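You operate a simulated robot arm through the tools that you are given. There is no shell and no other tool. Be economical: measure what you need, move in short steps, check, and stop when the job is done.

Carry out the task below with a simulated two-armed robot. There is one attempt and no reset: what you move stays moved.

Task
Put the pack on the top of the green table away on the upper level of the tall shelf. Take the lid off the tub and lay it down on the top of the green table. Put the weight from the top of the green table on the top of the lilac table. Stack the bulb box that says "26" from the top of the green table on top of the bulb box labelled "95". Open the upper sideboard drawer, take the grey ink bottle and put it in the inside of the upper sideboard drawer and shut the drawer again. Put the pink stack from the top of the orange table on the top of the sideboard. Open the returns drawer, take the stand and leave it in the inside of the returns drawer, then shut the drawer. Open the top drawer of the duplicator stand, take the pink ink cartridge from the inside of the top drawer of the duplicator stand and leave it on the small tray, then shut the drawer. The order is free. Set down upright: grey ink bottle, pink ink cartridge.

The check looks at the end state, three seconds after you hand in, the way a careful person would. Anything else that was tipped, shoved, dropped, spilled or broken makes it a failure. Lids that push on must go on centred and level and be pressed home; caps that screw on are set level and turned clockwise until they are tight.

Robot
Two 7-joint arms with two-finger parallel grippers on one trunk, on a base that drives. Base frame: it is fixed to the floor where the robot stands at the start and does not move with it; the origin is under the middle of the robot, x ahead of it, y to its left, z up; the surface under the hand at the start is at about z = 72. Lengths are in cm, angles in rad, forces in N, time in s.
The left shoulder is at the start at [7, 18.8, 106.5], the right one opposite. With the tool pointing down near the work surface each hand reaches from about 30 to 80 cm from the robot's upright axis, wherever it stands, measured 20 degrees to its own side. Places, roughly: bulb box [50, 25, 75]; grey ink bottle [50, 50, 75]; inside of the returns drawer [-280, 60, 50]; inside of the upper sideboard drawer [250, 250, 40]; pack [50, -25, 75]; pink ink cartridge [-275, -125, 25]; pink stack (9x6x3 cm) [-20, 160, 80]; returns drawer [-280, 60, 50]; small tray (13x19x3 cm) [-180, -300, 80]; stand (7x18x3 cm) [-270, -110, 100]; top drawer of the duplicator stand [-270, -140, 30]; top of the lilac table [-200, -390, 80]; top of the sideboard [250, 250, 70]; tub (9x9x7 cm) [30, 0, 70]; upper level of the tall shelf [-340, -850, 130]; upper sideboard drawer [240, 250, 40]; weight (7x7x5 cm) [40, 50, 70]. Payload 3.91 kg a hand.
The tool frame of a hand sits at the grasp point between the pads (the TCP): z along the fingers, y along the line on which they close. The tips reach 3 cm beyond it. The gripper opens to 11 cm. The fingers are 2 cm wide and 1 cm thick; the gripper's body (4.8 by 11.2 cm) begins 5.5 cm behind the TCP.
Orientation is that of the tool frame in the base frame, as [roll, pitch, yaw] about the fixed x, y, z axes, in that order (R = Rz(yaw) Ry(pitch) Rx(roll)). With the fingers straight down and closing along the base's y, the tool's x points along the base's -x, its y along +y and its z along -z.

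Tools
- The arms move only by the tool send_rows. It takes "left_motion", "right_motion" or both (then of equal length, played together; a hand with none holds still); each is a list of rows, each an object of numbers (a shift or turn left out is 0, a gripper value left out holds the last): "wx", "wy", "wz": the turn, a rotation vector about the base's x, y, z in units of 4 degrees (1.0 is 4 degrees); "dx", "dy", "dz": the shift along the base's x, y, z in units of 30 mm (1.0 is 30 mm); "grip": the gripper command, from -1 (shut) to 1 (fully open), values between in proportion. In form: [{"wx": .., "wy": .., "wz": .., "dx": .., "dy": .., "dz": .., "grip": ..}, ...]. A call has 1 to 10 rows; each row shifts and turns the commanded pose from where the row before left it. A call with a number of a shift or a turn outside -1 to 1 is refused whole. Rows are played at 5 a second. More than 5 cm and 0.15 rad between two rows, or a gripper value outside its range, and nothing of the call is played. A pose out of reach is approached as far as the arm can. The call stops where the force on the tool passes 40 N (or 10 N more than at its start, if that is more) or the arm is blocked; 0.2 s more then pass. The fingers move at their own pace (about 7.2 cm/s each) and stop on an object; they squeeze with about 43 N. The grip force told is the motor's: it shows also when the fingers shut on nothing. Time passes only in rows, and 0.2 s behind the last, so rows that do not move let the fingers close. It gives the time, the measured TCP pose, the force on the tool (base axes), the opening and the grip force at its end, in the units of the frame above (readings bear some noise), with the torque about the TCP (base axes, N m) and any sound that the robot's microphone picked up.
- Cameras (640 x 400 px; columns grow to the right, rows downward): "scene" is now at [12.77, 2.74, 128.25]; the picture's right is [0.32, -0.95, 0.00], its down [-0.64, -0.21, -0.74] and it looks along [0.70, 0.23, -0.68] (base axes); focal length 214 px, centre (320, 200). "left" rides on the left gripper at [7.2, -1.7, -10.3] in its tool frame; the picture's right is [0.23, 0.97, 0.00], its down [-0.76, 0.18, -0.62] and it looks along [-0.61, 0.14, 0.78] (tool axes); focal length 222 px, centre (320, 200). "right" rides on the right gripper at [7.2, 1.7, -10.3] in its tool frame; the picture's right is [-0.23, 0.97, 0.00], its down [-0.76, -0.18, -0.62] and it looks along [-0.61, -0.14, 0.78] (tool axes); focal length 222 px, centre (320, 200).
- camera(camera): a new picture of that camera. The clock stands still meanwhile.
- raise_lower(by): slides the trunk up (or, below 0, down) by that many cm; the arms and the scene camera ride with it, the base frame stays. It gives what a move gives, with no picture.
- steer(legs): drives the robot by 1 to 6 legs, each [ahead, turn to the left] in cm and rad, along the robot's own axes; the way and the turn of a leg run together, so that a leg with both is an arc; at most 150 cm and 3.142 rad a leg. The arms and the cameras ride along, it lands a little off, and it stops where it bumps. It gives what a move gives.
- turn_head(pan, tilt): turns the head with the scene camera to pan (to the left, within 1.501 rad either way) and tilt (down, from -0.506 to 1.204), counted from straight ahead of the robot. It gives what a move gives.
- locate(camera, pixels): for up to 12 pixels [column, row] of the newest picture of that camera ("zoom" is the newest enlarged one), the place [x, y, z] in the base frame of the surface seen there, good to about 0.2 cm. The clock stands still meanwhile.
- close_up(camera, box): a new picture of the part [left, top, right, bottom] of that camera's present view, enlarged. The clock stands still meanwhile.
- close_job(): hands the job in; it is judged then, once.

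Work in short steps. Measure before you move; look again where a grasp or a placing could have gone wrong, and mend it. You have 357 turns and 298 pictures in all, those below and enlarged ones among them. Open the grippers and draw the arms clear of the work before you hand the job in, unless the task says otherwise.

The tools are called as name(argument=value, ...) on one line, values as JSON. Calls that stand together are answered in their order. send_rows: Moves the arms, as the interface text tells. Its arguments: {"type":"object","properties":{"left_motion":{"type":"array"},"right_motion":{"type":"array"}},"required":[]} The other tools are called the same way: raise_lower (by) slides the trunk up or down; steer (legs) drives the base; turn_head (pan, tilt) turns the head that bears the scene camera; camera (camera) takes a picture; locate (camera, pixels) gives the place of the surface under pixels of a picture; close_up (camera, box) takes an enlarged picture of a part of a camera's view; close_job () hands the job in.

At the start:

```text
time_s: 0.0
left_tcp_pos: [42.54, 46.89, 113.6]
left_tool_rot: [-3.141, -0.001, -3.141]
left_ft_force: [-0.9, 0.9, -0.9]
left_wrist_torque: [0.0, 0.01, -0.01]
left_grip_width: 10.99
left_grasp_force: 0.0
right_tcp_pos: [45.61, -2.53, 110.01]
right_tool_rot: [-3.142, 0.001, -3.141]
right_ft_force: [-0.2, 0.4, 0.8]
right_wrist_torque: [-0.02, 0.02, 0.02]
right_grip_width: 10.98
right_grasp_force: 0.0
trunk travel left (down, up): [-57.5, 36.5]
robot x, y, heading: [0.13, 0.1, -0.001]
head pan, tilt: [0.321, 0.744]
```

scene: 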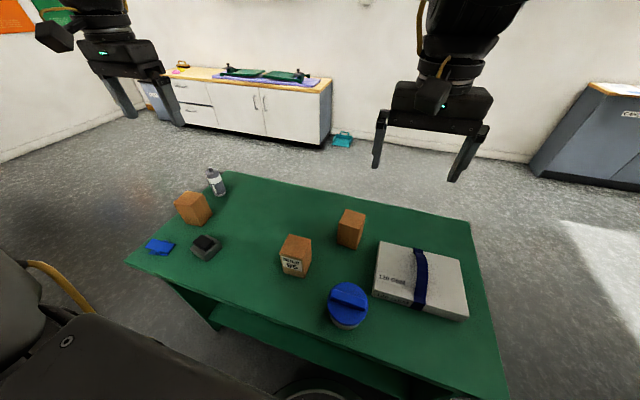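
right: 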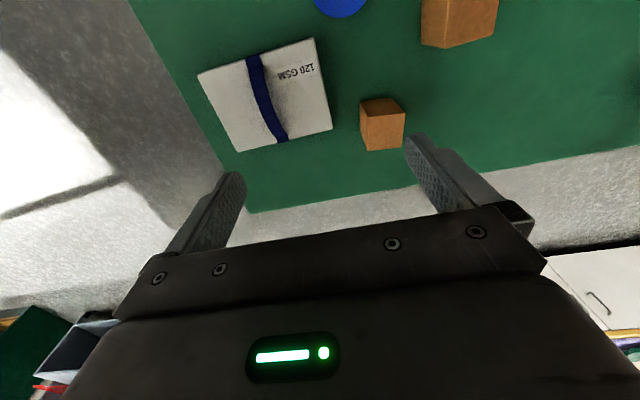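
left: 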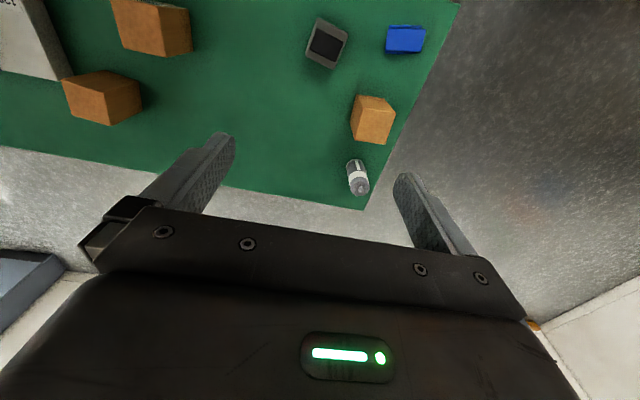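

The scene shows three boxes, pack, tub with blue lid, weight, bottle and a blue item. I zoom in on the table to measure and read labels.

close_up(camera="scene", box=[260, 190, 480, 340])

close_up(camera="scene", box=[130, 150, 270, 270])

locate(camera="scene", pixels=[[348, 294], [298, 242], [352, 216], [193, 200], [208, 242], [159, 246], [214, 172], [400, 255], [450, 285], [382, 246], [463, 316], [380, 297]])

```text
2.67 times, centred on (370, 265) of scene
```

zoom: 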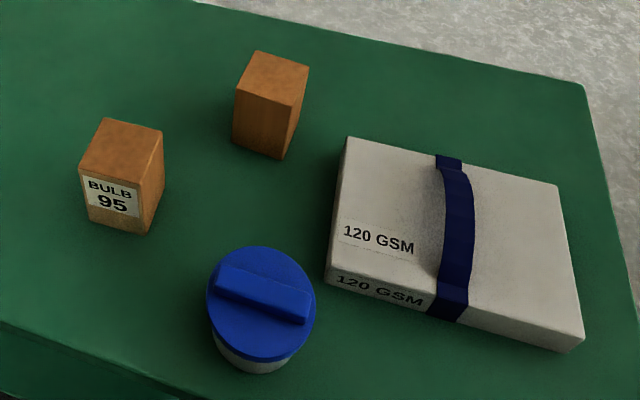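

```text
3.33 times, centred on (200, 210) of scene
```

zoom: 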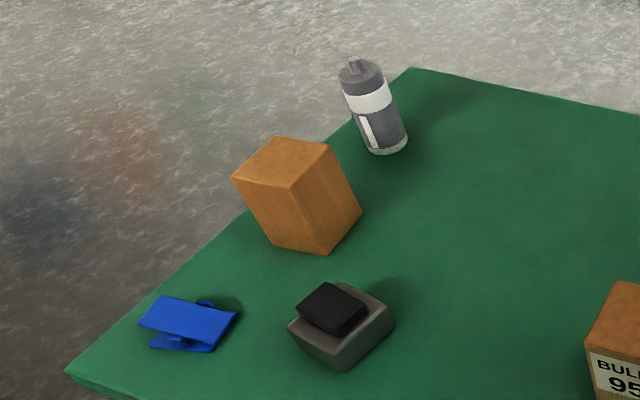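

```text
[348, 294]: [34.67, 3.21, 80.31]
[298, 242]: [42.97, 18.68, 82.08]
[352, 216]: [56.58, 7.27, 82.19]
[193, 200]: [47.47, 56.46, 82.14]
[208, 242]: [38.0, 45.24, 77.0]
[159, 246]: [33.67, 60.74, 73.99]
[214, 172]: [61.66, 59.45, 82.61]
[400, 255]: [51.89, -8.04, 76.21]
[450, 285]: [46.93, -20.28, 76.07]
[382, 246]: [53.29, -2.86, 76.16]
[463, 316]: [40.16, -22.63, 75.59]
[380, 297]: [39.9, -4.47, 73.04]
```

The 95 box is at (43,18.7); the "26" label is not visible from here on either of the others. I survey the surroundings with the head.

turn_head(pan=1.45, tilt=0.35)

camera(camera="scene")

turn_head(pan=-1.45, tilt=0.35)

camera(camera="scene")

turn_head(pan=0.3, tilt=0.2)

camera(camera="scene")

```text
time_s: 1.4
left_tcp_pos: [42.43, 46.89, 113.59]
left_tool_rot: [3.141, 0.001, 3.141]
left_ft_force: [-0.8, 0.4, -0.1]
left_wrist_torque: [0.01, -0.01, 0.0]
left_grip_width: 11.02
left_grasp_force: 0.1
right_tcp_pos: [45.66, -2.74, 110.08]
right_tool_rot: [-3.141, -0.001, -3.141]
right_ft_force: [0.2, -0.2, 0.7]
right_wrist_torque: [-0.01, 0.01, 0.0]
right_grip_width: 11.0
right_grasp_force: 0.0
trunk travel left (down, up): [-57.5, 36.5]
robot x, y, heading: [-0.27, -0.14, 0.002]
head pan, tilt: [1.45, 0.351]
```

```text
292 pictures are left
```

scene: 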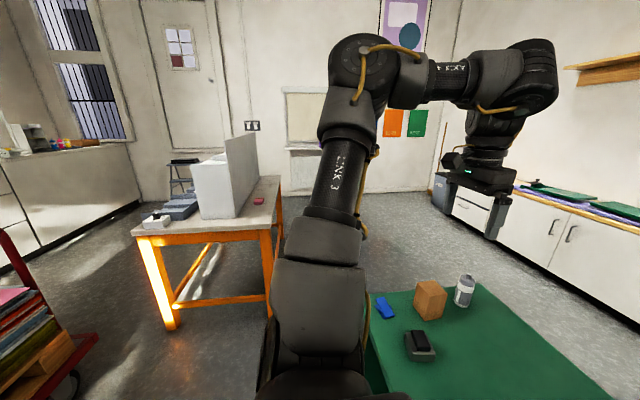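

```text
time_s: 3.9
left_tcp_pos: [42.58, 47.01, 113.67]
left_tool_rot: [3.14, -0.001, 3.141]
left_ft_force: [-0.2, 0.3, -1.0]
left_wrist_torque: [0.0, -0.02, 0.01]
left_grip_width: 10.97
left_grasp_force: 0.0
right_tcp_pos: [45.57, -2.51, 110.06]
right_tool_rot: [-3.141, 0.001, 3.141]
right_ft_force: [0.2, 0.3, -0.5]
right_wrist_torque: [-0.02, 0.02, -0.01]
right_grip_width: 11.01
right_grasp_force: 0.1
trunk travel left (down, up): [-57.5, 36.5]
robot x, y, heading: [-0.36, -0.33, -0.001]
head pan, tilt: [-1.45, 0.351]
```

```text
291 pictures are left
```

scene: 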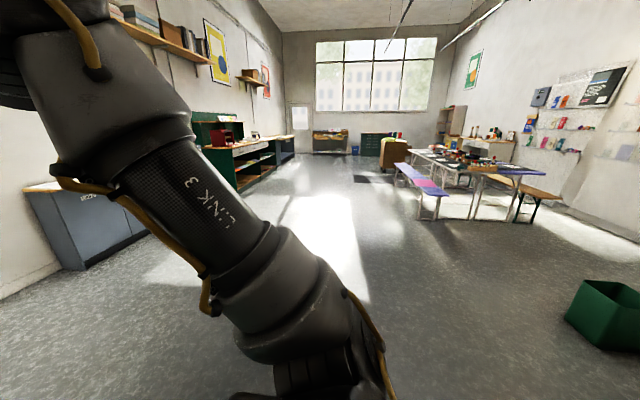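

```text
time_s: 5.7
left_tcp_pos: [42.45, 46.99, 113.63]
left_tool_rot: [-3.141, 0.0, 3.141]
left_ft_force: [0.2, -0.2, -0.4]
left_wrist_torque: [0.02, -0.01, -0.01]
left_grip_width: 11.0
left_grasp_force: 0.0
right_tcp_pos: [45.64, -2.58, 110.03]
right_tool_rot: [3.141, 0.0, -3.142]
right_ft_force: [0.0, -0.3, -0.9]
right_wrist_torque: [-0.02, 0.01, -0.02]
right_grip_width: 10.98
right_grasp_force: 0.1
trunk travel left (down, up): [-57.5, 36.5]
robot x, y, heading: [-0.14, -0.07, -0.0]
head pan, tilt: [0.3, 0.201]
```

```text
290 pictures are left
```

scene: 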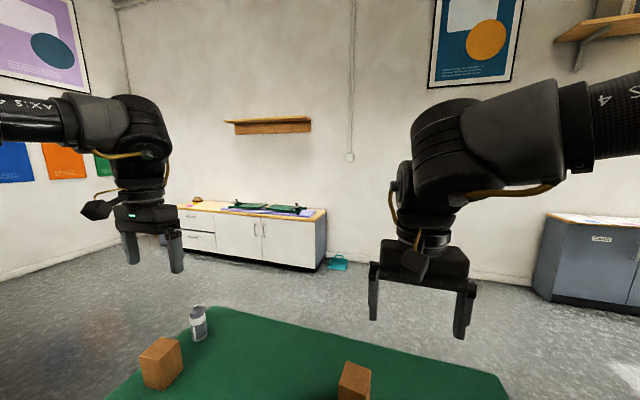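

Now look down at the tub lid handle for its orientation.

turn_head(pan=0.0, tilt=0.9)

close_up(camera="scene", box=[220, 140, 420, 265])

```text
time_s: 6.7
left_tcp_pos: [42.33, 46.96, 113.61]
left_tool_rot: [3.141, -0.001, 3.141]
left_ft_force: [-0.3, 0.2, 0.0]
left_wrist_torque: [0.01, 0.03, 0.02]
left_grip_width: 10.99
left_grasp_force: 0.0
right_tcp_pos: [45.58, -2.59, 110.04]
right_tool_rot: [3.141, 0.0, -3.14]
right_ft_force: [0.1, -0.6, 0.1]
right_wrist_torque: [0.01, 0.01, -0.01]
right_grip_width: 10.99
right_grasp_force: 0.1
trunk travel left (down, up): [-57.5, 36.5]
robot x, y, heading: [-0.4, 0.16, -0.002]
head pan, tilt: [0.0, 0.901]
```

```text
3.20 times, centred on (320, 202) of scene
```

zoom: 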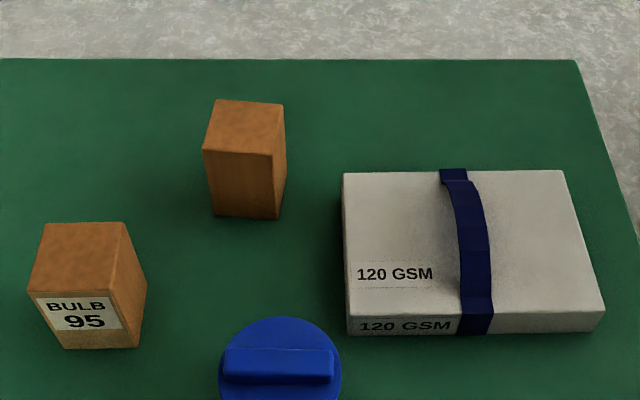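

locate(camera="zoom", pixels=[[228, 357], [332, 355], [228, 376], [332, 374], [280, 320], [280, 340], [282, 365], [222, 385], [20, 390], [600, 390], [245, 210], [85, 347]])

close_up(camera="scene", box=[260, 220, 380, 295])

camera(camera="scene")

```text
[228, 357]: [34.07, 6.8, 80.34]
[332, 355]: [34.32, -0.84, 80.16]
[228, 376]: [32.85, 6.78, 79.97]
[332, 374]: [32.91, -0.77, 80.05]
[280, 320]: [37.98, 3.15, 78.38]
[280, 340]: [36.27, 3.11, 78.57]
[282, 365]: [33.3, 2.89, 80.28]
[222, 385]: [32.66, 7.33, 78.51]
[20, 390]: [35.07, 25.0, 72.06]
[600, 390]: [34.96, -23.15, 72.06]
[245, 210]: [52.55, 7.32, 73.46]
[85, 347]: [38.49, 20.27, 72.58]
```

```text
5.33 times, centred on (320, 258) of scene
```

zoom: 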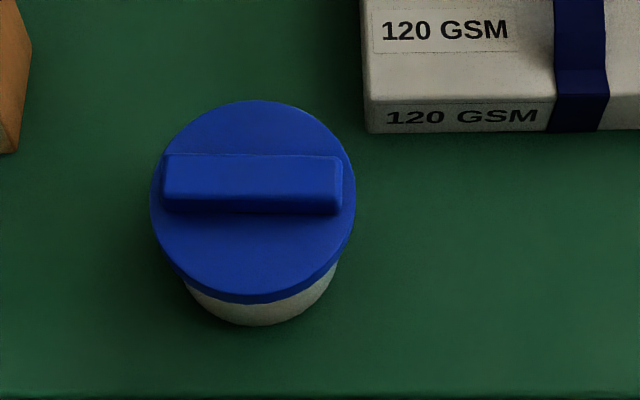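

```text
287 pictures are left
```

scene: 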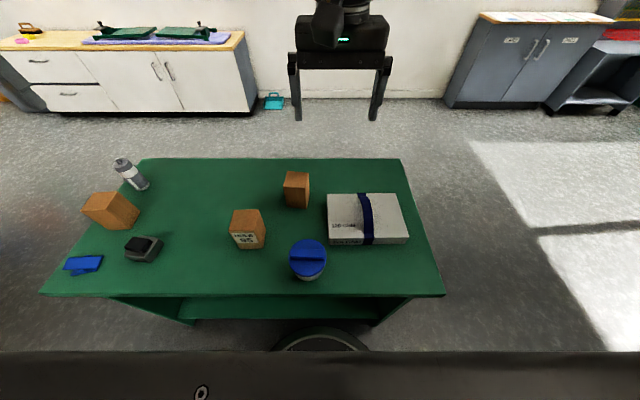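

Handle runs along y at x≈33.6, y≈3, top 80.3. I turn the right hand −90° to close along x while moving above it, and turn the left likewise while moving it out to see the boxes' +y faces.

send_rows(right_motion=[{"wz": -1, "dx": -0.2, "dy": 0.1}, {"wz": -1, "dx": -0.2, "dy": 0.1}, {"wz": -1, "dx": -0.2, "dy": 0.1}, {"wz": -1, "dx": -0.2, "dy": 0.1}, {"wz": -1, "dx": -0.2, "dy": 0.1}, {"wz": -1, "dx": -0.2, "dy": 0.1}, {"wz": -1, "dx": -0.2, "dy": 0.1}, {"wz": -1, "dx": -0.2, "dy": 0.1}, {"wz": -1, "dx": -0.2, "dy": 0.1}, {"wz": -1, "dx": -0.2, "dy": 0.1}], left_motion=[{"wz": -1, "dy": 0.3}, {"wz": -1, "dy": 0.3}, {"wz": -1, "dy": 0.3}, {"wz": -1, "dy": 0.3}, {"wz": -1, "dy": 0.3}, {"wz": -1, "dy": 0.3}, {"wz": -1, "dy": 0.3}, {"wz": -1, "dy": 0.3}, {"wz": -1, "dy": 0.3}, {"wz": -1, "dy": 0.3}])

send_rows(right_motion=[{"wz": -1, "dx": -0.2, "dy": 0.1}, {"wz": -1, "dx": -0.2, "dy": 0.1}, {"wz": -1, "dx": -0.2, "dy": 0.1}, {"wz": -1, "dx": -0.2, "dy": 0.1}, {"wz": -1, "dx": -0.2, "dy": 0.1}, {"wz": -1, "dx": -0.2, "dy": 0.1}, {"wz": -1, "dx": -0.2, "dy": 0.1}, {"wz": -1, "dx": -0.2, "dy": 0.1}, {"wz": -1, "dx": -0.2, "dy": 0.1}, {"wz": -1, "dx": -0.2, "dy": 0.1}], left_motion=[{"wz": -1, "dy": 0.3}, {"wz": -1, "dy": 0.3}, {"wz": -1, "dy": 0.3}, {"wz": -1, "dy": 0.3}, {"wz": -1, "dy": 0.3}, {"wz": -1, "dy": 0.3}, {"wz": -1, "dy": 0.3}, {"wz": -1, "dy": 0.3}, {"wz": -1, "dy": 0.3}, {"wz": -1, "dy": 0.3}])

send_rows(right_motion=[{"wz": -1, "dz": -1}, {"wz": -1, "dz": -1}, {"wz": -0.5, "dz": -1}, {"dz": -1}, {"dz": -1}, {"dz": -0.5}], left_motion=[{"wz": -1}, {"wz": -1}, {"wz": -0.5}, {}, {}, {}])

camera(camera="left")

camera(camera="right")

```text
time_s: 8.9
left_tcp_pos: [42.52, 56.04, 113.52]
left_tool_rot: [-3.141, 0.0, 2.441]
left_ft_force: [0.2, -0.3, -0.1]
left_wrist_torque: [0.0, 0.0, 0.02]
left_grip_width: 11.0
left_grasp_force: 0.2
right_tcp_pos: [39.65, 0.63, 109.96]
right_tool_rot: [3.142, -0.001, 2.443]
right_ft_force: [0.2, 0.9, 0.3]
right_wrist_torque: [0.01, -0.02, 0.02]
right_grip_width: 10.98
right_grasp_force: 0.0
trunk travel left (down, up): [-57.5, 36.5]
robot x, y, heading: [-0.03, 0.07, -0.003]
head pan, tilt: [0.0, 0.901]
```

```text
time_s: 11.1
left_tcp_pos: [42.0, 64.85, 112.87]
left_tool_rot: [3.138, 0.0, 1.746]
left_ft_force: [0.4, 0.1, -0.3]
left_wrist_torque: [-0.05, 0.01, 0.01]
left_grip_width: 10.96
left_grasp_force: 0.1
left hand out of reach, approached as far as the arm can: row 7, 9
right_tcp_pos: [33.67, 3.48, 110.04]
right_tool_rot: [-3.141, 0.0, 1.746]
right_ft_force: [0.2, 0.6, -0.5]
right_wrist_torque: [0.03, 0.02, 0.03]
right_grip_width: 10.99
right_grasp_force: 0.1
trunk travel left (down, up): [-57.5, 36.5]
robot x, y, heading: [0.1, -0.08, 0.001]
head pan, tilt: [0.0, 0.901]
```

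```text
time_s: 12.5
left_tcp_pos: [42.03, 64.81, 112.88]
left_tool_rot: [3.137, -0.003, 1.571]
left_ft_force: [-0.7, -0.3, -0.1]
left_wrist_torque: [-0.02, 0.02, 0.02]
left_grip_width: 11.0
left_grasp_force: 0.0
right_tcp_pos: [33.58, 3.56, 93.53]
right_tool_rot: [3.141, -0.001, 1.571]
right_ft_force: [0.2, 0.8, 0.3]
right_wrist_torque: [0.01, 0.01, -0.02]
right_grip_width: 11.02
right_grasp_force: 0.1
trunk travel left (down, up): [-57.5, 36.5]
robot x, y, heading: [-0.05, 0.02, 0.005]
head pan, tilt: [0.0, 0.901]
```

```text
286 pictures are left
```

left: 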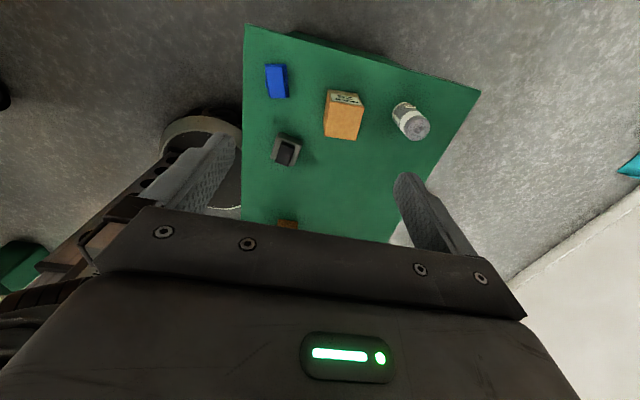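

```text
285 pictures are left
```

right: 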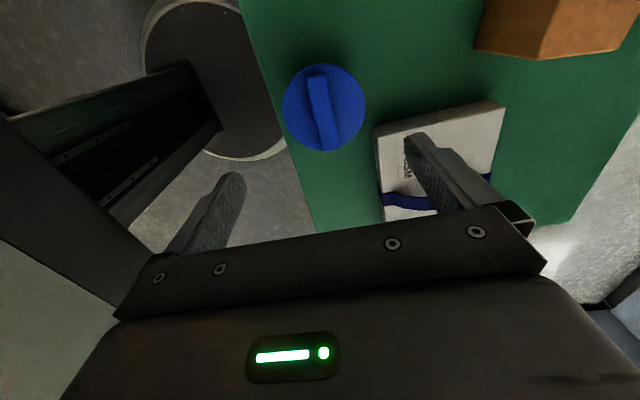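

The box by the bottle carries a label at (345,98); I enlarge it, and locate the lid handle in the right view.

close_up(camera="left", box=[310, 80, 380, 124])

locate(camera="right", pixels=[[312, 78], [328, 145], [322, 115], [300, 110], [345, 105]])

locate(camera="left", pixels=[[330, 98], [360, 104], [330, 134], [357, 138], [287, 150], [275, 142], [299, 152], [283, 163], [290, 140], [410, 108], [418, 130]])

```text
9.09 times, centred on (345, 102) of left
```

zoom: 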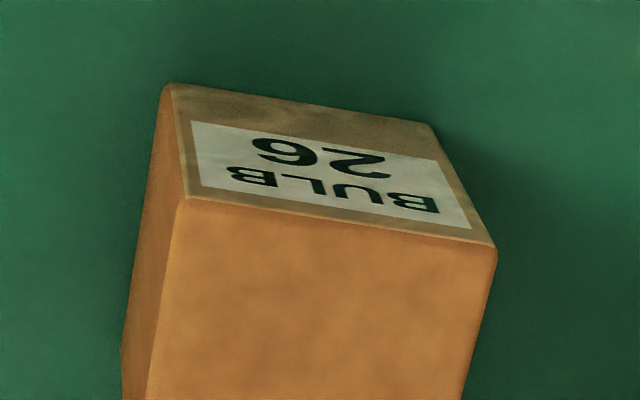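

```text
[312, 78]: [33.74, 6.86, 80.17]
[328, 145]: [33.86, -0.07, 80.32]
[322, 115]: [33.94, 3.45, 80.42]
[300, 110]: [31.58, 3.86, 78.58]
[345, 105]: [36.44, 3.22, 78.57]
```

```text
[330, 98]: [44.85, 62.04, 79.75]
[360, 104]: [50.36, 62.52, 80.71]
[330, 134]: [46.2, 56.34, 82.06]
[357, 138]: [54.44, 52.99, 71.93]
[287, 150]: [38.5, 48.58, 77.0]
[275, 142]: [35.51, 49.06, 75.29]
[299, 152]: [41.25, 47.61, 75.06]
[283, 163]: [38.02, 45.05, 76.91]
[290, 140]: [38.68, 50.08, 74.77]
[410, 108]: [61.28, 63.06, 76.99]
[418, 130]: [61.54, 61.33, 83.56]
```

The 26 box is the one by the bottle. Handle centre is (33.9, 3.4); I descend with the gripper partly open and close on it.

send_rows(right_motion=[{"dx": 0.08, "dz": -1, "grip": -0.2}, {"dz": -1}, {"dz": -1}, {"dz": -0.9}, {}, {"grip": -1}, {}, {}, {}])

camera(camera="right")

```text
time_s: 14.5
left_tcp_pos: [42.1, 64.89, 112.93]
left_tool_rot: [3.139, -0.001, 1.572]
left_ft_force: [-0.5, -0.2, 0.2]
left_wrist_torque: [-0.02, 0.03, -0.01]
left_grip_width: 11.0
left_grasp_force: 0.1
right_tcp_pos: [33.88, 3.33, 82.01]
right_tool_rot: [3.141, 0.0, 1.571]
right_ft_force: [-0.1, 0.8, -0.5]
right_wrist_torque: [0.02, 0.01, 0.04]
right_grip_width: 2.03
right_grasp_force: 43.1
trunk travel left (down, up): [-57.5, 36.5]
robot x, y, heading: [-0.17, 0.08, 0.001]
head pan, tilt: [0.0, 0.901]
heard: snap
```

```text
283 pictures are left
```

right: 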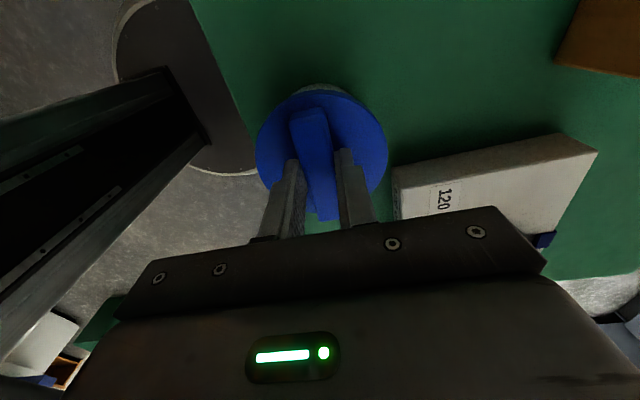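

The handle is gripped (2.0 cm, snap heard). I pull straight up slowly.

send_rows(right_motion=[{"dz": 0.2}, {"dz": 0.3}, {"dz": 0.5}, {}])

close_up(camera="scene", box=[220, 180, 420, 305])

```text
time_s: 15.5
left_tcp_pos: [42.12, 64.83, 112.9]
left_tool_rot: [3.138, -0.001, 1.569]
left_ft_force: [0.2, 0.2, -0.5]
left_wrist_torque: [-0.02, 0.0, -0.02]
left_grip_width: 11.03
left_grasp_force: 0.1
right_tcp_pos: [33.88, 3.48, 84.86]
right_tool_rot: [3.141, 0.0, 1.573]
right_ft_force: [0.7, 0.7, -0.6]
right_wrist_torque: [-0.02, -0.01, -0.03]
right_grip_width: 2.04
right_grasp_force: 42.5
trunk travel left (down, up): [-57.5, 36.5]
robot x, y, heading: [-0.07, 0.03, 0.001]
head pan, tilt: [0.0, 0.901]
```

```text
3.20 times, centred on (320, 242) of scene
```

zoom: 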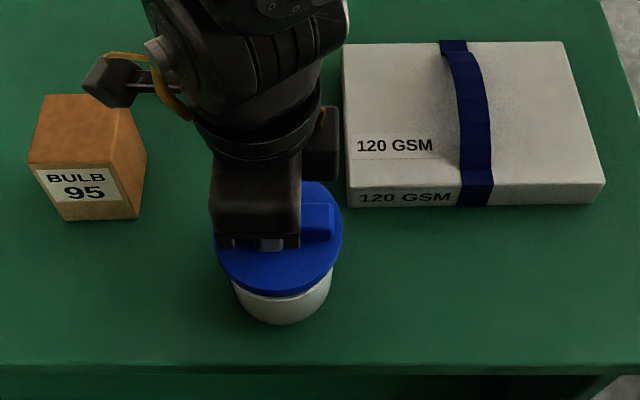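

locate(camera="zoom", pixels=[[285, 321], [285, 310], [285, 300], [285, 290], [270, 270], [285, 327]])

```text
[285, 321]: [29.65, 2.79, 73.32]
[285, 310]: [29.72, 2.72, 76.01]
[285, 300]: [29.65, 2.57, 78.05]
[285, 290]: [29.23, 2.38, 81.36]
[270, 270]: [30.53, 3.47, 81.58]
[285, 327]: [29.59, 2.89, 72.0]
```

The lid is off and the tub stays on the table. I lift the lid and carry it to a clear spot near (57, 27).

send_rows(right_motion=[{"dz": 1}, {"dz": 1}, {"dz": 1}, {"dz": 1}, {"dx": 0.77, "dy": 0.78}, {"dx": 0.77, "dy": 0.78}, {"dx": 0.77, "dy": 0.78}, {"dx": 0.77, "dy": 0.78}, {"dx": 0.77, "dy": 0.78}, {"dx": 0.77, "dy": 0.78}])

send_rows(right_motion=[{"dx": 0.77, "dy": 0.78}, {"dx": 0.77, "dy": 0.78}, {"dx": 0.77, "dy": 0.78}, {"dx": 0.77, "dy": 0.78}])

camera(camera="right")

camera(camera="scene")

```text
time_s: 17.7
left_tcp_pos: [42.24, 64.78, 112.84]
left_tool_rot: [3.137, -0.002, 1.571]
left_ft_force: [0.1, -0.2, -0.1]
left_wrist_torque: [0.03, -0.02, 0.0]
left_grip_width: 11.01
left_grasp_force: 0.0
right_tcp_pos: [45.96, 14.38, 96.86]
right_tool_rot: [3.14, -0.005, 1.567]
right_ft_force: [0.1, 0.0, 0.1]
right_wrist_torque: [-0.03, 0.01, 0.01]
right_grip_width: 2.05
right_grasp_force: 43.2
right hand out of reach, approached as far as the arm can: row 9, 10
trunk travel left (down, up): [-57.5, 36.5]
robot x, y, heading: [-0.08, -0.11, 0.004]
head pan, tilt: [0.0, 0.901]
```

```text
time_s: 18.7
left_tcp_pos: [42.08, 64.8, 112.87]
left_tool_rot: [3.136, -0.002, 1.57]
left_ft_force: [-0.5, 0.4, 0.2]
left_wrist_torque: [0.01, -0.01, -0.01]
left_grip_width: 11.01
left_grasp_force: 0.1
right_tcp_pos: [49.45, 13.05, 95.77]
right_tool_rot: [-3.141, -0.007, 1.563]
right_ft_force: [0.6, -0.1, 0.3]
right_wrist_torque: [0.04, 0.0, 0.06]
right_grip_width: 2.01
right_grasp_force: 43.0
right hand out of reach, approached as far as the arm can: row 1, 2, 3, 4
trunk travel left (down, up): [-57.5, 36.5]
robot x, y, heading: [-0.05, 0.06, -0.003]
head pan, tilt: [0.0, 0.901]
```

```text
281 pictures are left
```

right: 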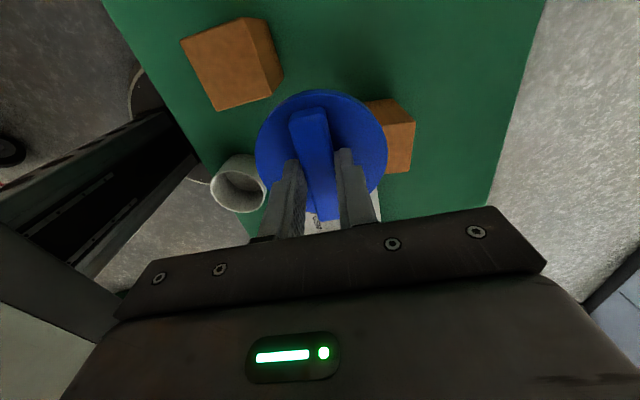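

```text
280 pictures are left
```

scene: 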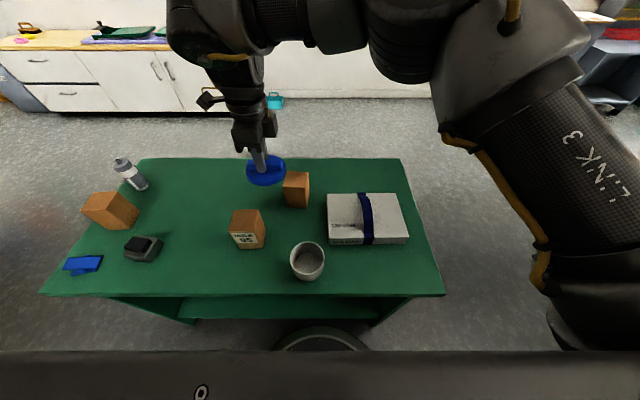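

The spot is out of reach at this yaw. I check the free space beyond and in front of the pack.

locate(camera="scene", pixels=[[385, 193], [340, 193], [385, 159], [400, 159], [330, 243], [405, 243], [380, 293], [330, 293], [410, 200], [432, 260], [320, 160], [300, 206]])

```text
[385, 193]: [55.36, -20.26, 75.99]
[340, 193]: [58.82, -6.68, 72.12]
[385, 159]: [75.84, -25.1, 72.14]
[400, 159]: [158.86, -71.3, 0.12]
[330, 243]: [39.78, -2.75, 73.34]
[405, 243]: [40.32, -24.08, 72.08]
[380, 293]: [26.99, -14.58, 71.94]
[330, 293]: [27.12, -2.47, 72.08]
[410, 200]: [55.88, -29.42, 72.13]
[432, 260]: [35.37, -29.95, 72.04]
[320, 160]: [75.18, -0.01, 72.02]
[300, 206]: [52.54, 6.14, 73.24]
```

Space beyond the pack (x 55–75) is free. I move the lid to (64,-10).

send_rows(right_motion=[{"dy": -0.96}, {"dy": -0.96}, {"dy": -0.96}, {"dx": 0.6, "dy": -0.96}, {"dx": 0.8, "dy": -0.96}, {"dx": 0.8, "dy": -0.96}, {"dx": 0.8, "dy": -0.96}, {"dx": 0.8, "dy": -0.96}, {"dx": 1}, {}])

```text
time_s: 20.9
left_tcp_pos: [42.17, 64.8, 112.97]
left_tool_rot: [3.138, -0.002, 1.57]
left_ft_force: [-1.5, 0.5, 0.3]
left_wrist_torque: [0.0, 0.03, 0.02]
left_grip_width: 11.01
left_grasp_force: 0.1
right_tcp_pos: [63.57, -9.62, 95.72]
right_tool_rot: [-3.141, 0.001, 1.572]
right_ft_force: [0.2, 0.3, -0.9]
right_wrist_torque: [-0.01, 0.03, 0.0]
right_grip_width: 2.05
right_grasp_force: 43.3
trunk travel left (down, up): [-57.5, 36.5]
robot x, y, heading: [0.04, 0.07, -0.001]
head pan, tilt: [0.0, 0.901]
```

send_rows(right_motion=[{"dz": -1}, {"dz": -1}, {"dz": -1}, {"dz": -1}, {"dz": -1}, {"dz": -0.6}, {}])

close_up(camera="scene", box=[280, 120, 420, 208])

```text
time_s: 22.5
left_tcp_pos: [42.08, 64.74, 112.98]
left_tool_rot: [3.139, -0.003, 1.572]
left_ft_force: [-0.1, 0.1, 0.2]
left_wrist_torque: [-0.02, 0.02, 0.04]
left_grip_width: 11.01
left_grasp_force: 0.0
right_tcp_pos: [63.62, -9.69, 79.02]
right_tool_rot: [3.141, 0.001, 1.571]
right_ft_force: [0.3, 0.3, 0.3]
right_wrist_torque: [0.03, 0.02, -0.02]
right_grip_width: 2.06
right_grasp_force: 43.5
trunk travel left (down, up): [-57.5, 36.5]
robot x, y, heading: [0.06, -0.11, -0.001]
head pan, tilt: [0.0, 0.901]
```

```text
4.55 times, centred on (350, 164) of scene
```

zoom: 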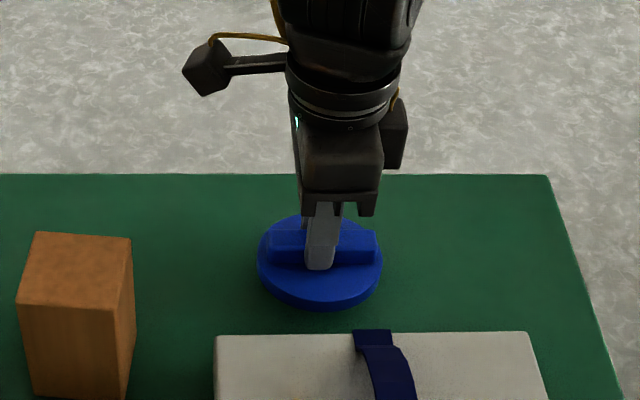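

Nearly down; lower in small steps until contact.

send_rows(right_motion=[{"dz": -0.2}, {"dz": -0.1}, {"dz": -0.1}, {"dz": -0.05}, {}])

```text
time_s: 23.7
left_tcp_pos: [42.2, 64.87, 112.87]
left_tool_rot: [3.14, -0.002, 1.57]
left_ft_force: [1.3, -0.3, -0.3]
left_wrist_torque: [-0.02, -0.01, -0.03]
left_grip_width: 10.99
left_grasp_force: 0.0
right_tcp_pos: [63.71, -9.72, 77.4]
right_tool_rot: [-3.141, 0.0, 1.572]
right_ft_force: [0.2, 0.6, 0.1]
right_wrist_torque: [0.02, -0.01, -0.03]
right_grip_width: 2.03
right_grasp_force: 42.6
trunk travel left (down, up): [-57.5, 36.5]
robot x, y, heading: [-0.25, 0.08, 0.0]
head pan, tilt: [0.0, 0.901]
```

send_rows(right_motion=[{"dz": -0.07}, {"dz": -0.07}, {}])

close_up(camera="scene", box=[310, 150, 390, 200])

locate(camera="zoom", pixels=[[316, 200], [250, 190], [400, 190], [316, 235]])

```text
time_s: 24.5
left_tcp_pos: [42.1, 64.75, 112.92]
left_tool_rot: [3.138, -0.001, 1.571]
left_ft_force: [0.0, 0.0, -0.2]
left_wrist_torque: [0.02, 0.01, 0.02]
left_grip_width: 11.0
left_grasp_force: 0.1
right_tcp_pos: [63.68, -9.7, 77.15]
right_tool_rot: [3.141, 0.0, 1.571]
right_ft_force: [0.2, 0.2, -0.9]
right_wrist_torque: [-0.02, -0.01, 0.03]
right_grip_width: 2.02
right_grasp_force: 42.7
trunk travel left (down, up): [-57.5, 36.5]
robot x, y, heading: [0.28, 0.28, -0.002]
head pan, tilt: [0.0, 0.901]
```

```text
8.00 times, centred on (350, 175) of scene
```

zoom: 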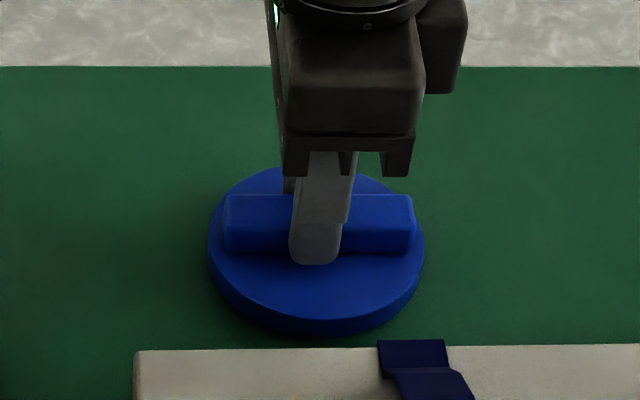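

```text
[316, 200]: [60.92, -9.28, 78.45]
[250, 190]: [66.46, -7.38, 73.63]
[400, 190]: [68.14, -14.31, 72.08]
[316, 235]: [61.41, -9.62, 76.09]
```

send_rows(right_motion=[{"dz": -0.07}, {"dz": -0.07}, {"dz": -0.05}, {}])

```text
time_s: 25.5
left_tcp_pos: [42.06, 64.84, 112.96]
left_tool_rot: [3.137, -0.003, 1.571]
left_ft_force: [0.7, -0.7, 0.3]
left_wrist_torque: [-0.02, 0.01, 0.02]
left_grip_width: 10.99
left_grasp_force: 0.0
right_tcp_pos: [63.67, -9.64, 76.64]
right_tool_rot: [3.141, -0.001, 1.571]
right_ft_force: [0.5, -0.3, 8.5]
right_wrist_torque: [-0.29, 0.02, -0.04]
right_grip_width: 2.03
right_grasp_force: 43.0
trunk travel left (down, up): [-57.5, 36.5]
robot x, y, heading: [-0.02, 0.04, 0.0]
head pan, tilt: [0.0, 0.901]
```

Contact at 8.5 N; release and lift. Then measure box 26 with the scene camera.

send_rows(right_motion=[{"grip": -0.2}, {}, {"dz": 1}, {"dz": 1}, {"dz": 1}, {"dz": 1}, {"dz": 1}, {"dz": 1}, {"dx": -0.8}, {"dx": -0.8}])

turn_head(pan=0.5, tilt=0.9)

camera(camera="scene")

close_up(camera="scene", box=[140, 100, 300, 200])

```text
time_s: 27.7
left_tcp_pos: [42.0, 64.82, 112.99]
left_tool_rot: [3.138, -0.001, 1.573]
left_ft_force: [-0.4, -0.8, 0.8]
left_wrist_torque: [0.03, -0.03, -0.04]
left_grip_width: 10.98
left_grasp_force: 0.1
right_tcp_pos: [58.75, -9.66, 94.55]
right_tool_rot: [-3.141, 0.0, 1.571]
right_ft_force: [-0.2, -0.2, -0.1]
right_wrist_torque: [-0.03, 0.0, -0.03]
right_grip_width: 4.38
right_grasp_force: 0.0
trunk travel left (down, up): [-57.5, 36.5]
robot x, y, heading: [-0.13, 0.16, -0.002]
head pan, tilt: [0.0, 0.901]
```

```text
time_s: 28.6
left_tcp_pos: [42.14, 64.82, 112.91]
left_tool_rot: [3.139, -0.001, 1.571]
left_ft_force: [-0.9, -0.2, 0.3]
left_wrist_torque: [0.02, -0.02, 0.0]
left_grip_width: 10.99
left_grasp_force: 0.1
right_tcp_pos: [58.91, -9.66, 94.47]
right_tool_rot: [3.14, 0.0, 1.569]
right_ft_force: [0.5, 0.1, 0.2]
right_wrist_torque: [0.02, -0.01, -0.01]
right_grip_width: 4.41
right_grasp_force: 0.1
trunk travel left (down, up): [-57.5, 36.5]
robot x, y, heading: [0.06, 0.24, -0.002]
head pan, tilt: [0.499, 0.901]
```

```text
277 pictures are left
```

scene: 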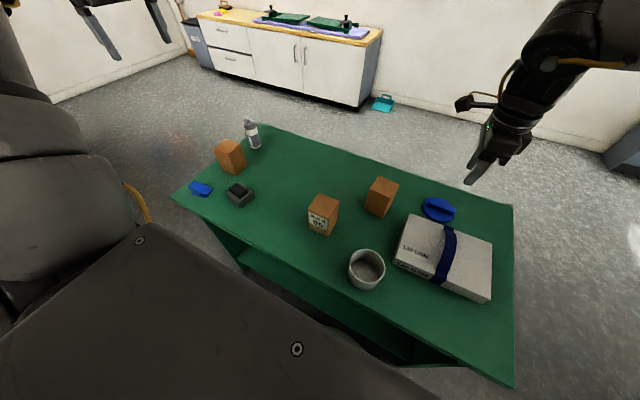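

```text
4.00 times, centred on (220, 150) of scene
```

zoom: 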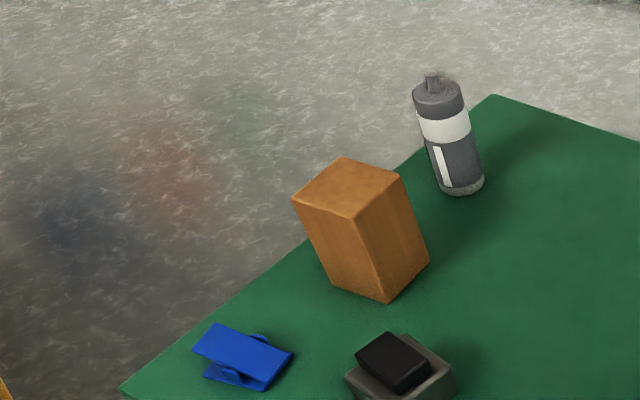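

locate(camera="zoom", pixels=[[354, 215], [296, 198], [341, 159], [398, 175], [347, 187], [385, 295], [427, 263], [333, 283], [440, 95], [463, 185], [437, 88]])

close_up(camera="scene", box=[290, 170, 402, 240])

```text
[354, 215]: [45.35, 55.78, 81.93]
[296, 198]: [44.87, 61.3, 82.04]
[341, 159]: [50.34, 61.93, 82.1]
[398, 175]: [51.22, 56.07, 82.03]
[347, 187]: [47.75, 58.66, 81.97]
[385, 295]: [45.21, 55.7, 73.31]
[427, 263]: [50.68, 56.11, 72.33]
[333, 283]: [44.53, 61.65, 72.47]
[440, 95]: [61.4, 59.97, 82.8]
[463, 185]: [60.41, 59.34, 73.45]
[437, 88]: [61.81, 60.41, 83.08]
```

```text
5.71 times, centred on (346, 205) of scene
```

zoom: 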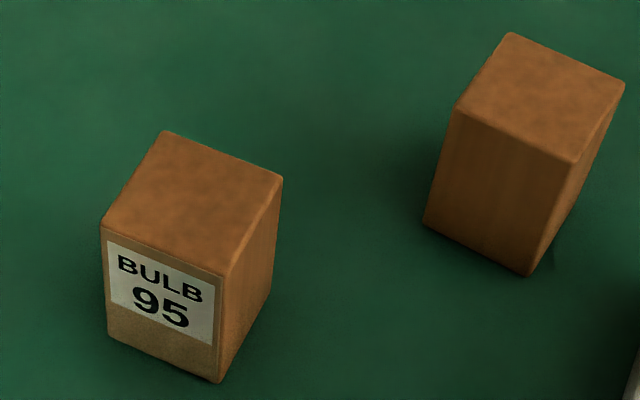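

locate(camera="zoom", pixels=[[225, 274], [106, 224], [167, 133], [279, 178], [193, 200], [217, 380], [512, 36], [575, 160]])

locate(camera="left", pixels=[[345, 125], [410, 120]])

```text
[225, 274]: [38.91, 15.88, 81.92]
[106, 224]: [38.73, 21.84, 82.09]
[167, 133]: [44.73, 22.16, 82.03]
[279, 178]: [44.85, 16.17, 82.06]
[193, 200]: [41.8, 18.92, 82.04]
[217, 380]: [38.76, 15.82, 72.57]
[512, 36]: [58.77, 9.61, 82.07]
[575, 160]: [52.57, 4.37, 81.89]
```

```text
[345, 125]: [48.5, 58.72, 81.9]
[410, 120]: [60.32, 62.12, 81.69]
```

Box 26 centre (48.0,58.8), box 95 centre (41.8,19.0), both tops z 82. Left hand: align above box 26.

send_rows(left_motion=[{"dx": 0.65, "dy": -0.67, "wz": 1, "dz": -0.5}, {"dx": 0.65, "dy": -0.67, "wz": 0.4, "dz": -1}, {"dx": 0.65, "dy": -0.67, "dz": -1}, {"dz": -1}, {"dz": -1}, {"dz": -1}, {"dz": -1}, {}])

camera(camera="left")

camera(camera="scene")

```text
time_s: 30.4
left_tcp_pos: [47.95, 58.84, 93.65]
left_tool_rot: [3.141, 0.0, 1.668]
left_ft_force: [0.2, 0.5, 0.0]
left_wrist_torque: [0.0, 0.0, -0.02]
left_grip_width: 11.01
left_grasp_force: 0.0
right_tcp_pos: [58.84, -9.74, 94.45]
right_tool_rot: [-3.141, -0.001, 1.569]
right_ft_force: [0.3, 0.6, 0.2]
right_wrist_torque: [0.0, -0.01, 0.05]
right_grip_width: 4.39
right_grasp_force: 0.1
trunk travel left (down, up): [-57.5, 36.5]
robot x, y, heading: [0.38, -0.01, -0.001]
head pan, tilt: [0.499, 0.901]
```

```text
274 pictures are left
```

left: 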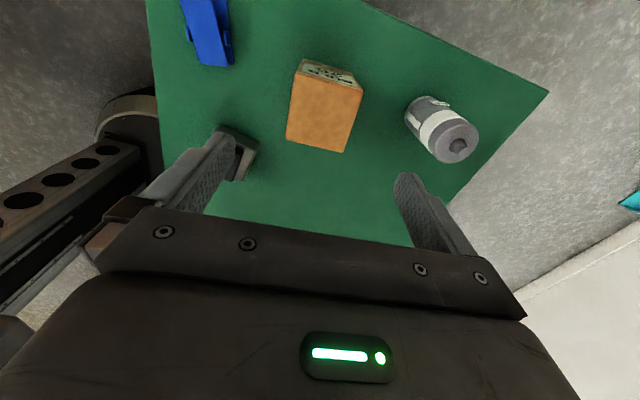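

```text
273 pictures are left
```

scene: 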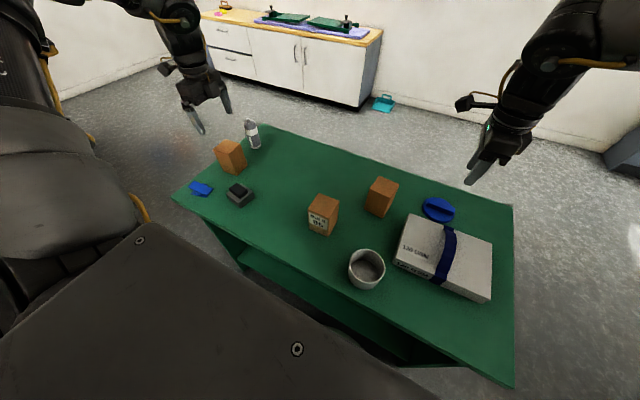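

send_rows(left_motion=[{"dz": -1, "grip": 0.6}, {"dz": -1}, {"dz": -1}, {"dz": -1}, {"dz": -1}, {}, {"grip": -1}, {}, {}, {}])

send_rows(left_motion=[{"dz": 0.3}, {"dz": 1}, {"dz": 1}, {"dz": 1}, {"dz": 1}, {"dz": 1}, {"dz": 0.5}])

camera(camera="left")

```text
time_s: 32.6
left_tcp_pos: [47.96, 58.75, 78.61]
left_tool_rot: [-3.139, 0.0, 1.669]
left_ft_force: [-0.6, -0.2, 0.3]
left_wrist_torque: [0.0, 0.08, 0.01]
left_grip_width: 6.47
left_grasp_force: 43.0
right_tcp_pos: [58.91, -9.72, 94.46]
right_tool_rot: [-3.141, 0.0, 1.57]
right_ft_force: [-0.7, 0.2, -0.4]
right_wrist_torque: [0.01, 0.02, 0.0]
right_grip_width: 4.42
right_grasp_force: 0.1
trunk travel left (down, up): [-57.5, 36.5]
robot x, y, heading: [0.2, 0.09, 0.001]
head pan, tilt: [0.499, 0.901]
```

```text
time_s: 34.2
left_tcp_pos: [48.09, 58.77, 95.95]
left_tool_rot: [3.14, 0.001, 1.672]
left_ft_force: [-0.2, 0.6, -1.7]
left_wrist_torque: [-0.02, 0.0, 0.03]
left_grip_width: 6.44
left_grasp_force: 43.0
right_tcp_pos: [58.92, -9.64, 94.35]
right_tool_rot: [3.14, 0.001, 1.571]
right_ft_force: [1.2, -0.9, -0.7]
right_wrist_torque: [0.04, 0.0, -0.05]
right_grip_width: 4.41
right_grasp_force: 0.1
trunk travel left (down, up): [-57.5, 36.5]
robot x, y, heading: [0.2, -0.03, 0.003]
head pan, tilt: [0.499, 0.901]
```

```text
272 pictures are left
```

left: 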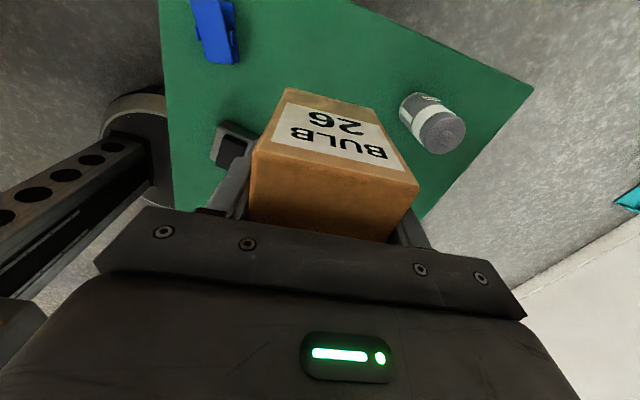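

Box 26 gripped with label visible. Carry it to above box 95.

send_rows(left_motion=[{"dx": -0.15, "dy": -0.95, "wz": -0.85}, {"dx": -0.15, "dy": -0.95}, {"dx": -0.15, "dy": -0.95}, {"dx": -0.15, "dy": -0.95}, {"dx": -0.15, "dy": -0.95}, {"dx": -0.15, "dy": -0.95}, {"dx": -0.15, "dy": -0.95}, {"dx": -0.15, "dy": -0.95}, {"dx": -0.15, "dy": -0.95}, {"dx": -0.15, "dy": -0.95}])

send_rows(left_motion=[{"dx": -0.15, "dy": -0.95}, {"dx": -0.15, "dy": -0.95}, {"dx": -0.15, "dy": -0.95}, {"dx": -0.15, "dy": -0.91}, {}])

camera(camera="scene")

camera(camera="left")

```text
time_s: 36.5
left_tcp_pos: [43.63, 30.36, 96.01]
left_tool_rot: [3.142, 0.001, 1.61]
left_ft_force: [0.4, 0.3, -1.0]
left_wrist_torque: [-0.01, 0.03, -0.02]
left_grip_width: 6.44
left_grasp_force: 43.3
right_tcp_pos: [59.0, -9.77, 94.42]
right_tool_rot: [-3.141, 0.0, 1.573]
right_ft_force: [-0.3, -0.3, -0.1]
right_wrist_torque: [-0.02, 0.03, 0.02]
right_grip_width: 4.39
right_grasp_force: 0.2
trunk travel left (down, up): [-57.5, 36.5]
robot x, y, heading: [0.13, -0.34, -0.001]
head pan, tilt: [0.499, 0.901]
```

```text
time_s: 37.6
left_tcp_pos: [41.37, 20.59, 96.29]
left_tool_rot: [-3.141, 0.002, 1.61]
left_ft_force: [0.4, -0.3, -1.4]
left_wrist_torque: [0.02, -0.02, 0.0]
left_grip_width: 6.43
left_grasp_force: 42.6
left hand out of reach, approached as far as the arm can: row 4
right_tcp_pos: [58.81, -9.81, 94.45]
right_tool_rot: [3.141, 0.002, 1.572]
right_ft_force: [-0.1, -0.6, 0.5]
right_wrist_torque: [-0.03, 0.02, 0.02]
right_grip_width: 4.36
right_grasp_force: 0.1
trunk travel left (down, up): [-57.5, 36.5]
robot x, y, heading: [0.02, -0.54, 0.006]
head pan, tilt: [0.499, 0.901]
```

```text
271 pictures are left
```

scene: 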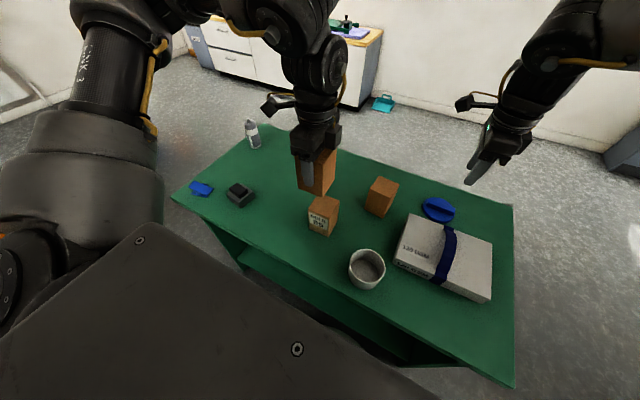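

```text
270 pictures are left
```

left: 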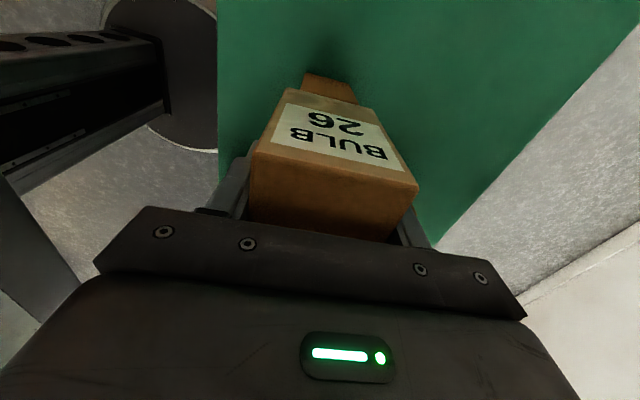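

The reach limit blocks the last 1.5 cm; I turn the base slightly right to bring it within reach.

steer(legs=[[0, -0.12]])

```text
time_s: 38.6
left_tcp_pos: [43.42, 15.47, 96.24]
left_tool_rot: [-3.141, 0.0, 1.489]
left_ft_force: [-0.5, -0.5, -1.5]
left_wrist_torque: [-0.01, 0.02, 0.01]
left_grip_width: 6.47
left_grasp_force: 43.0
right_tcp_pos: [57.3, -16.76, 94.46]
right_tool_rot: [-3.14, 0.001, 1.45]
right_ft_force: [0.3, -0.2, -0.7]
right_wrist_torque: [0.01, -0.01, -0.01]
right_grip_width: 4.39
right_grasp_force: 0.1
trunk travel left (down, up): [-57.5, 36.5]
robot x, y, heading: [0.38, -0.12, -0.118]
head pan, tilt: [0.499, 0.901]
```

send_rows(left_motion=[{"dx": -0.27, "dy": 0.6, "wz": 0.9}, {"dx": -0.27, "dy": 0.58, "wz": 0.85}, {}, {}])

camera(camera="scene")

close_up(camera="scene", box=[300, 100, 460, 200])

```text
time_s: 39.6
left_tcp_pos: [41.88, 19.01, 96.27]
left_tool_rot: [-3.141, 0.002, 1.612]
left_ft_force: [0.2, -0.1, 0.1]
left_wrist_torque: [0.01, 0.02, -0.03]
left_grip_width: 6.46
left_grasp_force: 43.2
right_tcp_pos: [57.32, -16.74, 94.42]
right_tool_rot: [-3.142, 0.001, 1.45]
right_ft_force: [-0.4, -0.4, -0.4]
right_wrist_torque: [0.01, -0.01, 0.02]
right_grip_width: 4.4
right_grasp_force: 0.1
trunk travel left (down, up): [-57.5, 36.5]
robot x, y, heading: [0.26, -0.0, -0.118]
head pan, tilt: [0.499, 0.901]
```

```text
269 pictures are left
```

scene: 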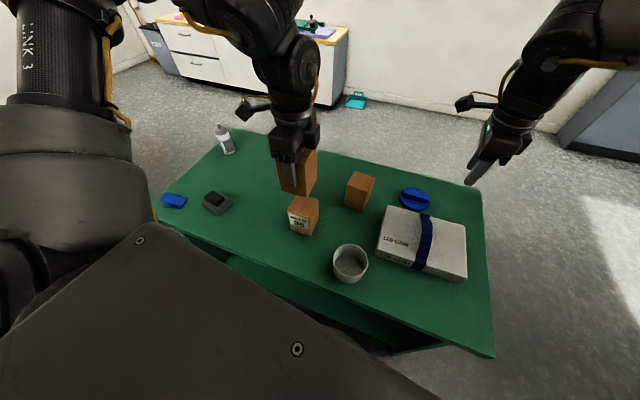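

```text
4.00 times, centred on (380, 150) of scene
```

zoom: 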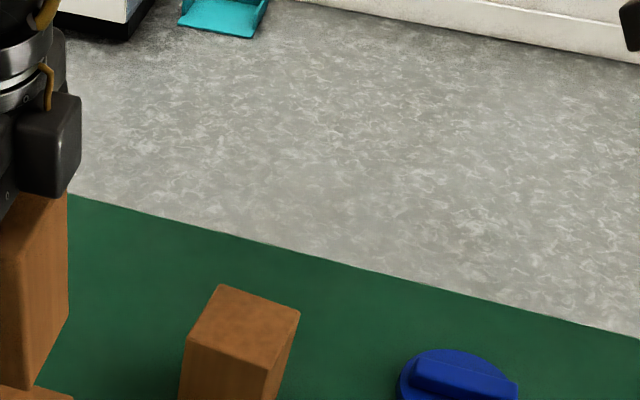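

Aligned over box 95; lower to near contact.

send_rows(left_motion=[{"dz": -1}, {"dz": -0.9}, {"dz": -0.3}, {"dz": -0.15}, {}])

close_up(camera="scene", box=[240, 130, 360, 245])

```text
time_s: 40.8
left_tcp_pos: [41.94, 18.9, 89.12]
left_tool_rot: [-3.141, 0.003, 1.611]
left_ft_force: [-0.1, -0.9, -0.3]
left_wrist_torque: [0.03, 0.01, 0.04]
left_grip_width: 6.44
left_grasp_force: 43.7
right_tcp_pos: [57.3, -16.68, 94.54]
right_tool_rot: [3.141, 0.001, 1.451]
right_ft_force: [0.3, -0.1, -0.4]
right_wrist_torque: [-0.01, 0.01, 0.0]
right_grip_width: 4.4
right_grasp_force: 0.0
trunk travel left (down, up): [-57.5, 36.5]
robot x, y, heading: [-0.23, -0.16, -0.119]
head pan, tilt: [0.499, 0.901]
```

```text
3.48 times, centred on (300, 188) of scene
```

zoom: 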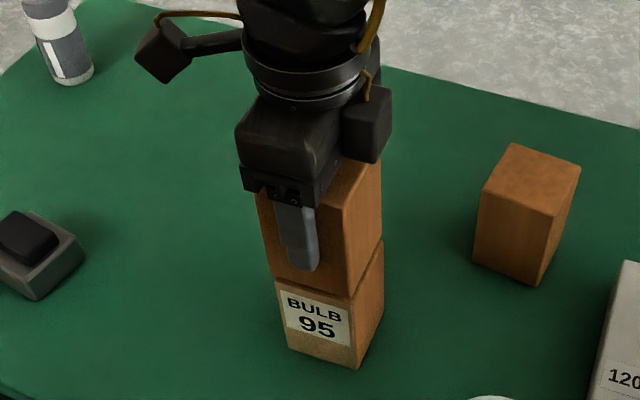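

send_rows(left_motion=[{"dz": -0.1}, {"dz": -0.07}, {"dz": -0.05}, {}])

```text
time_s: 41.8
left_tcp_pos: [41.86, 18.99, 88.43]
left_tool_rot: [-3.141, 0.001, 1.611]
left_ft_force: [-0.3, -0.2, -1.6]
left_wrist_torque: [-0.02, 0.01, 0.02]
left_grip_width: 6.43
left_grasp_force: 43.1
right_tcp_pos: [57.34, -16.65, 94.39]
right_tool_rot: [3.139, 0.0, 1.45]
right_ft_force: [-0.3, -0.3, -1.0]
right_wrist_torque: [0.04, 0.01, 0.0]
right_grip_width: 4.39
right_grasp_force: 0.0
trunk travel left (down, up): [-57.5, 36.5]
robot x, y, heading: [-0.08, -0.13, -0.121]
head pan, tilt: [0.499, 0.901]
```

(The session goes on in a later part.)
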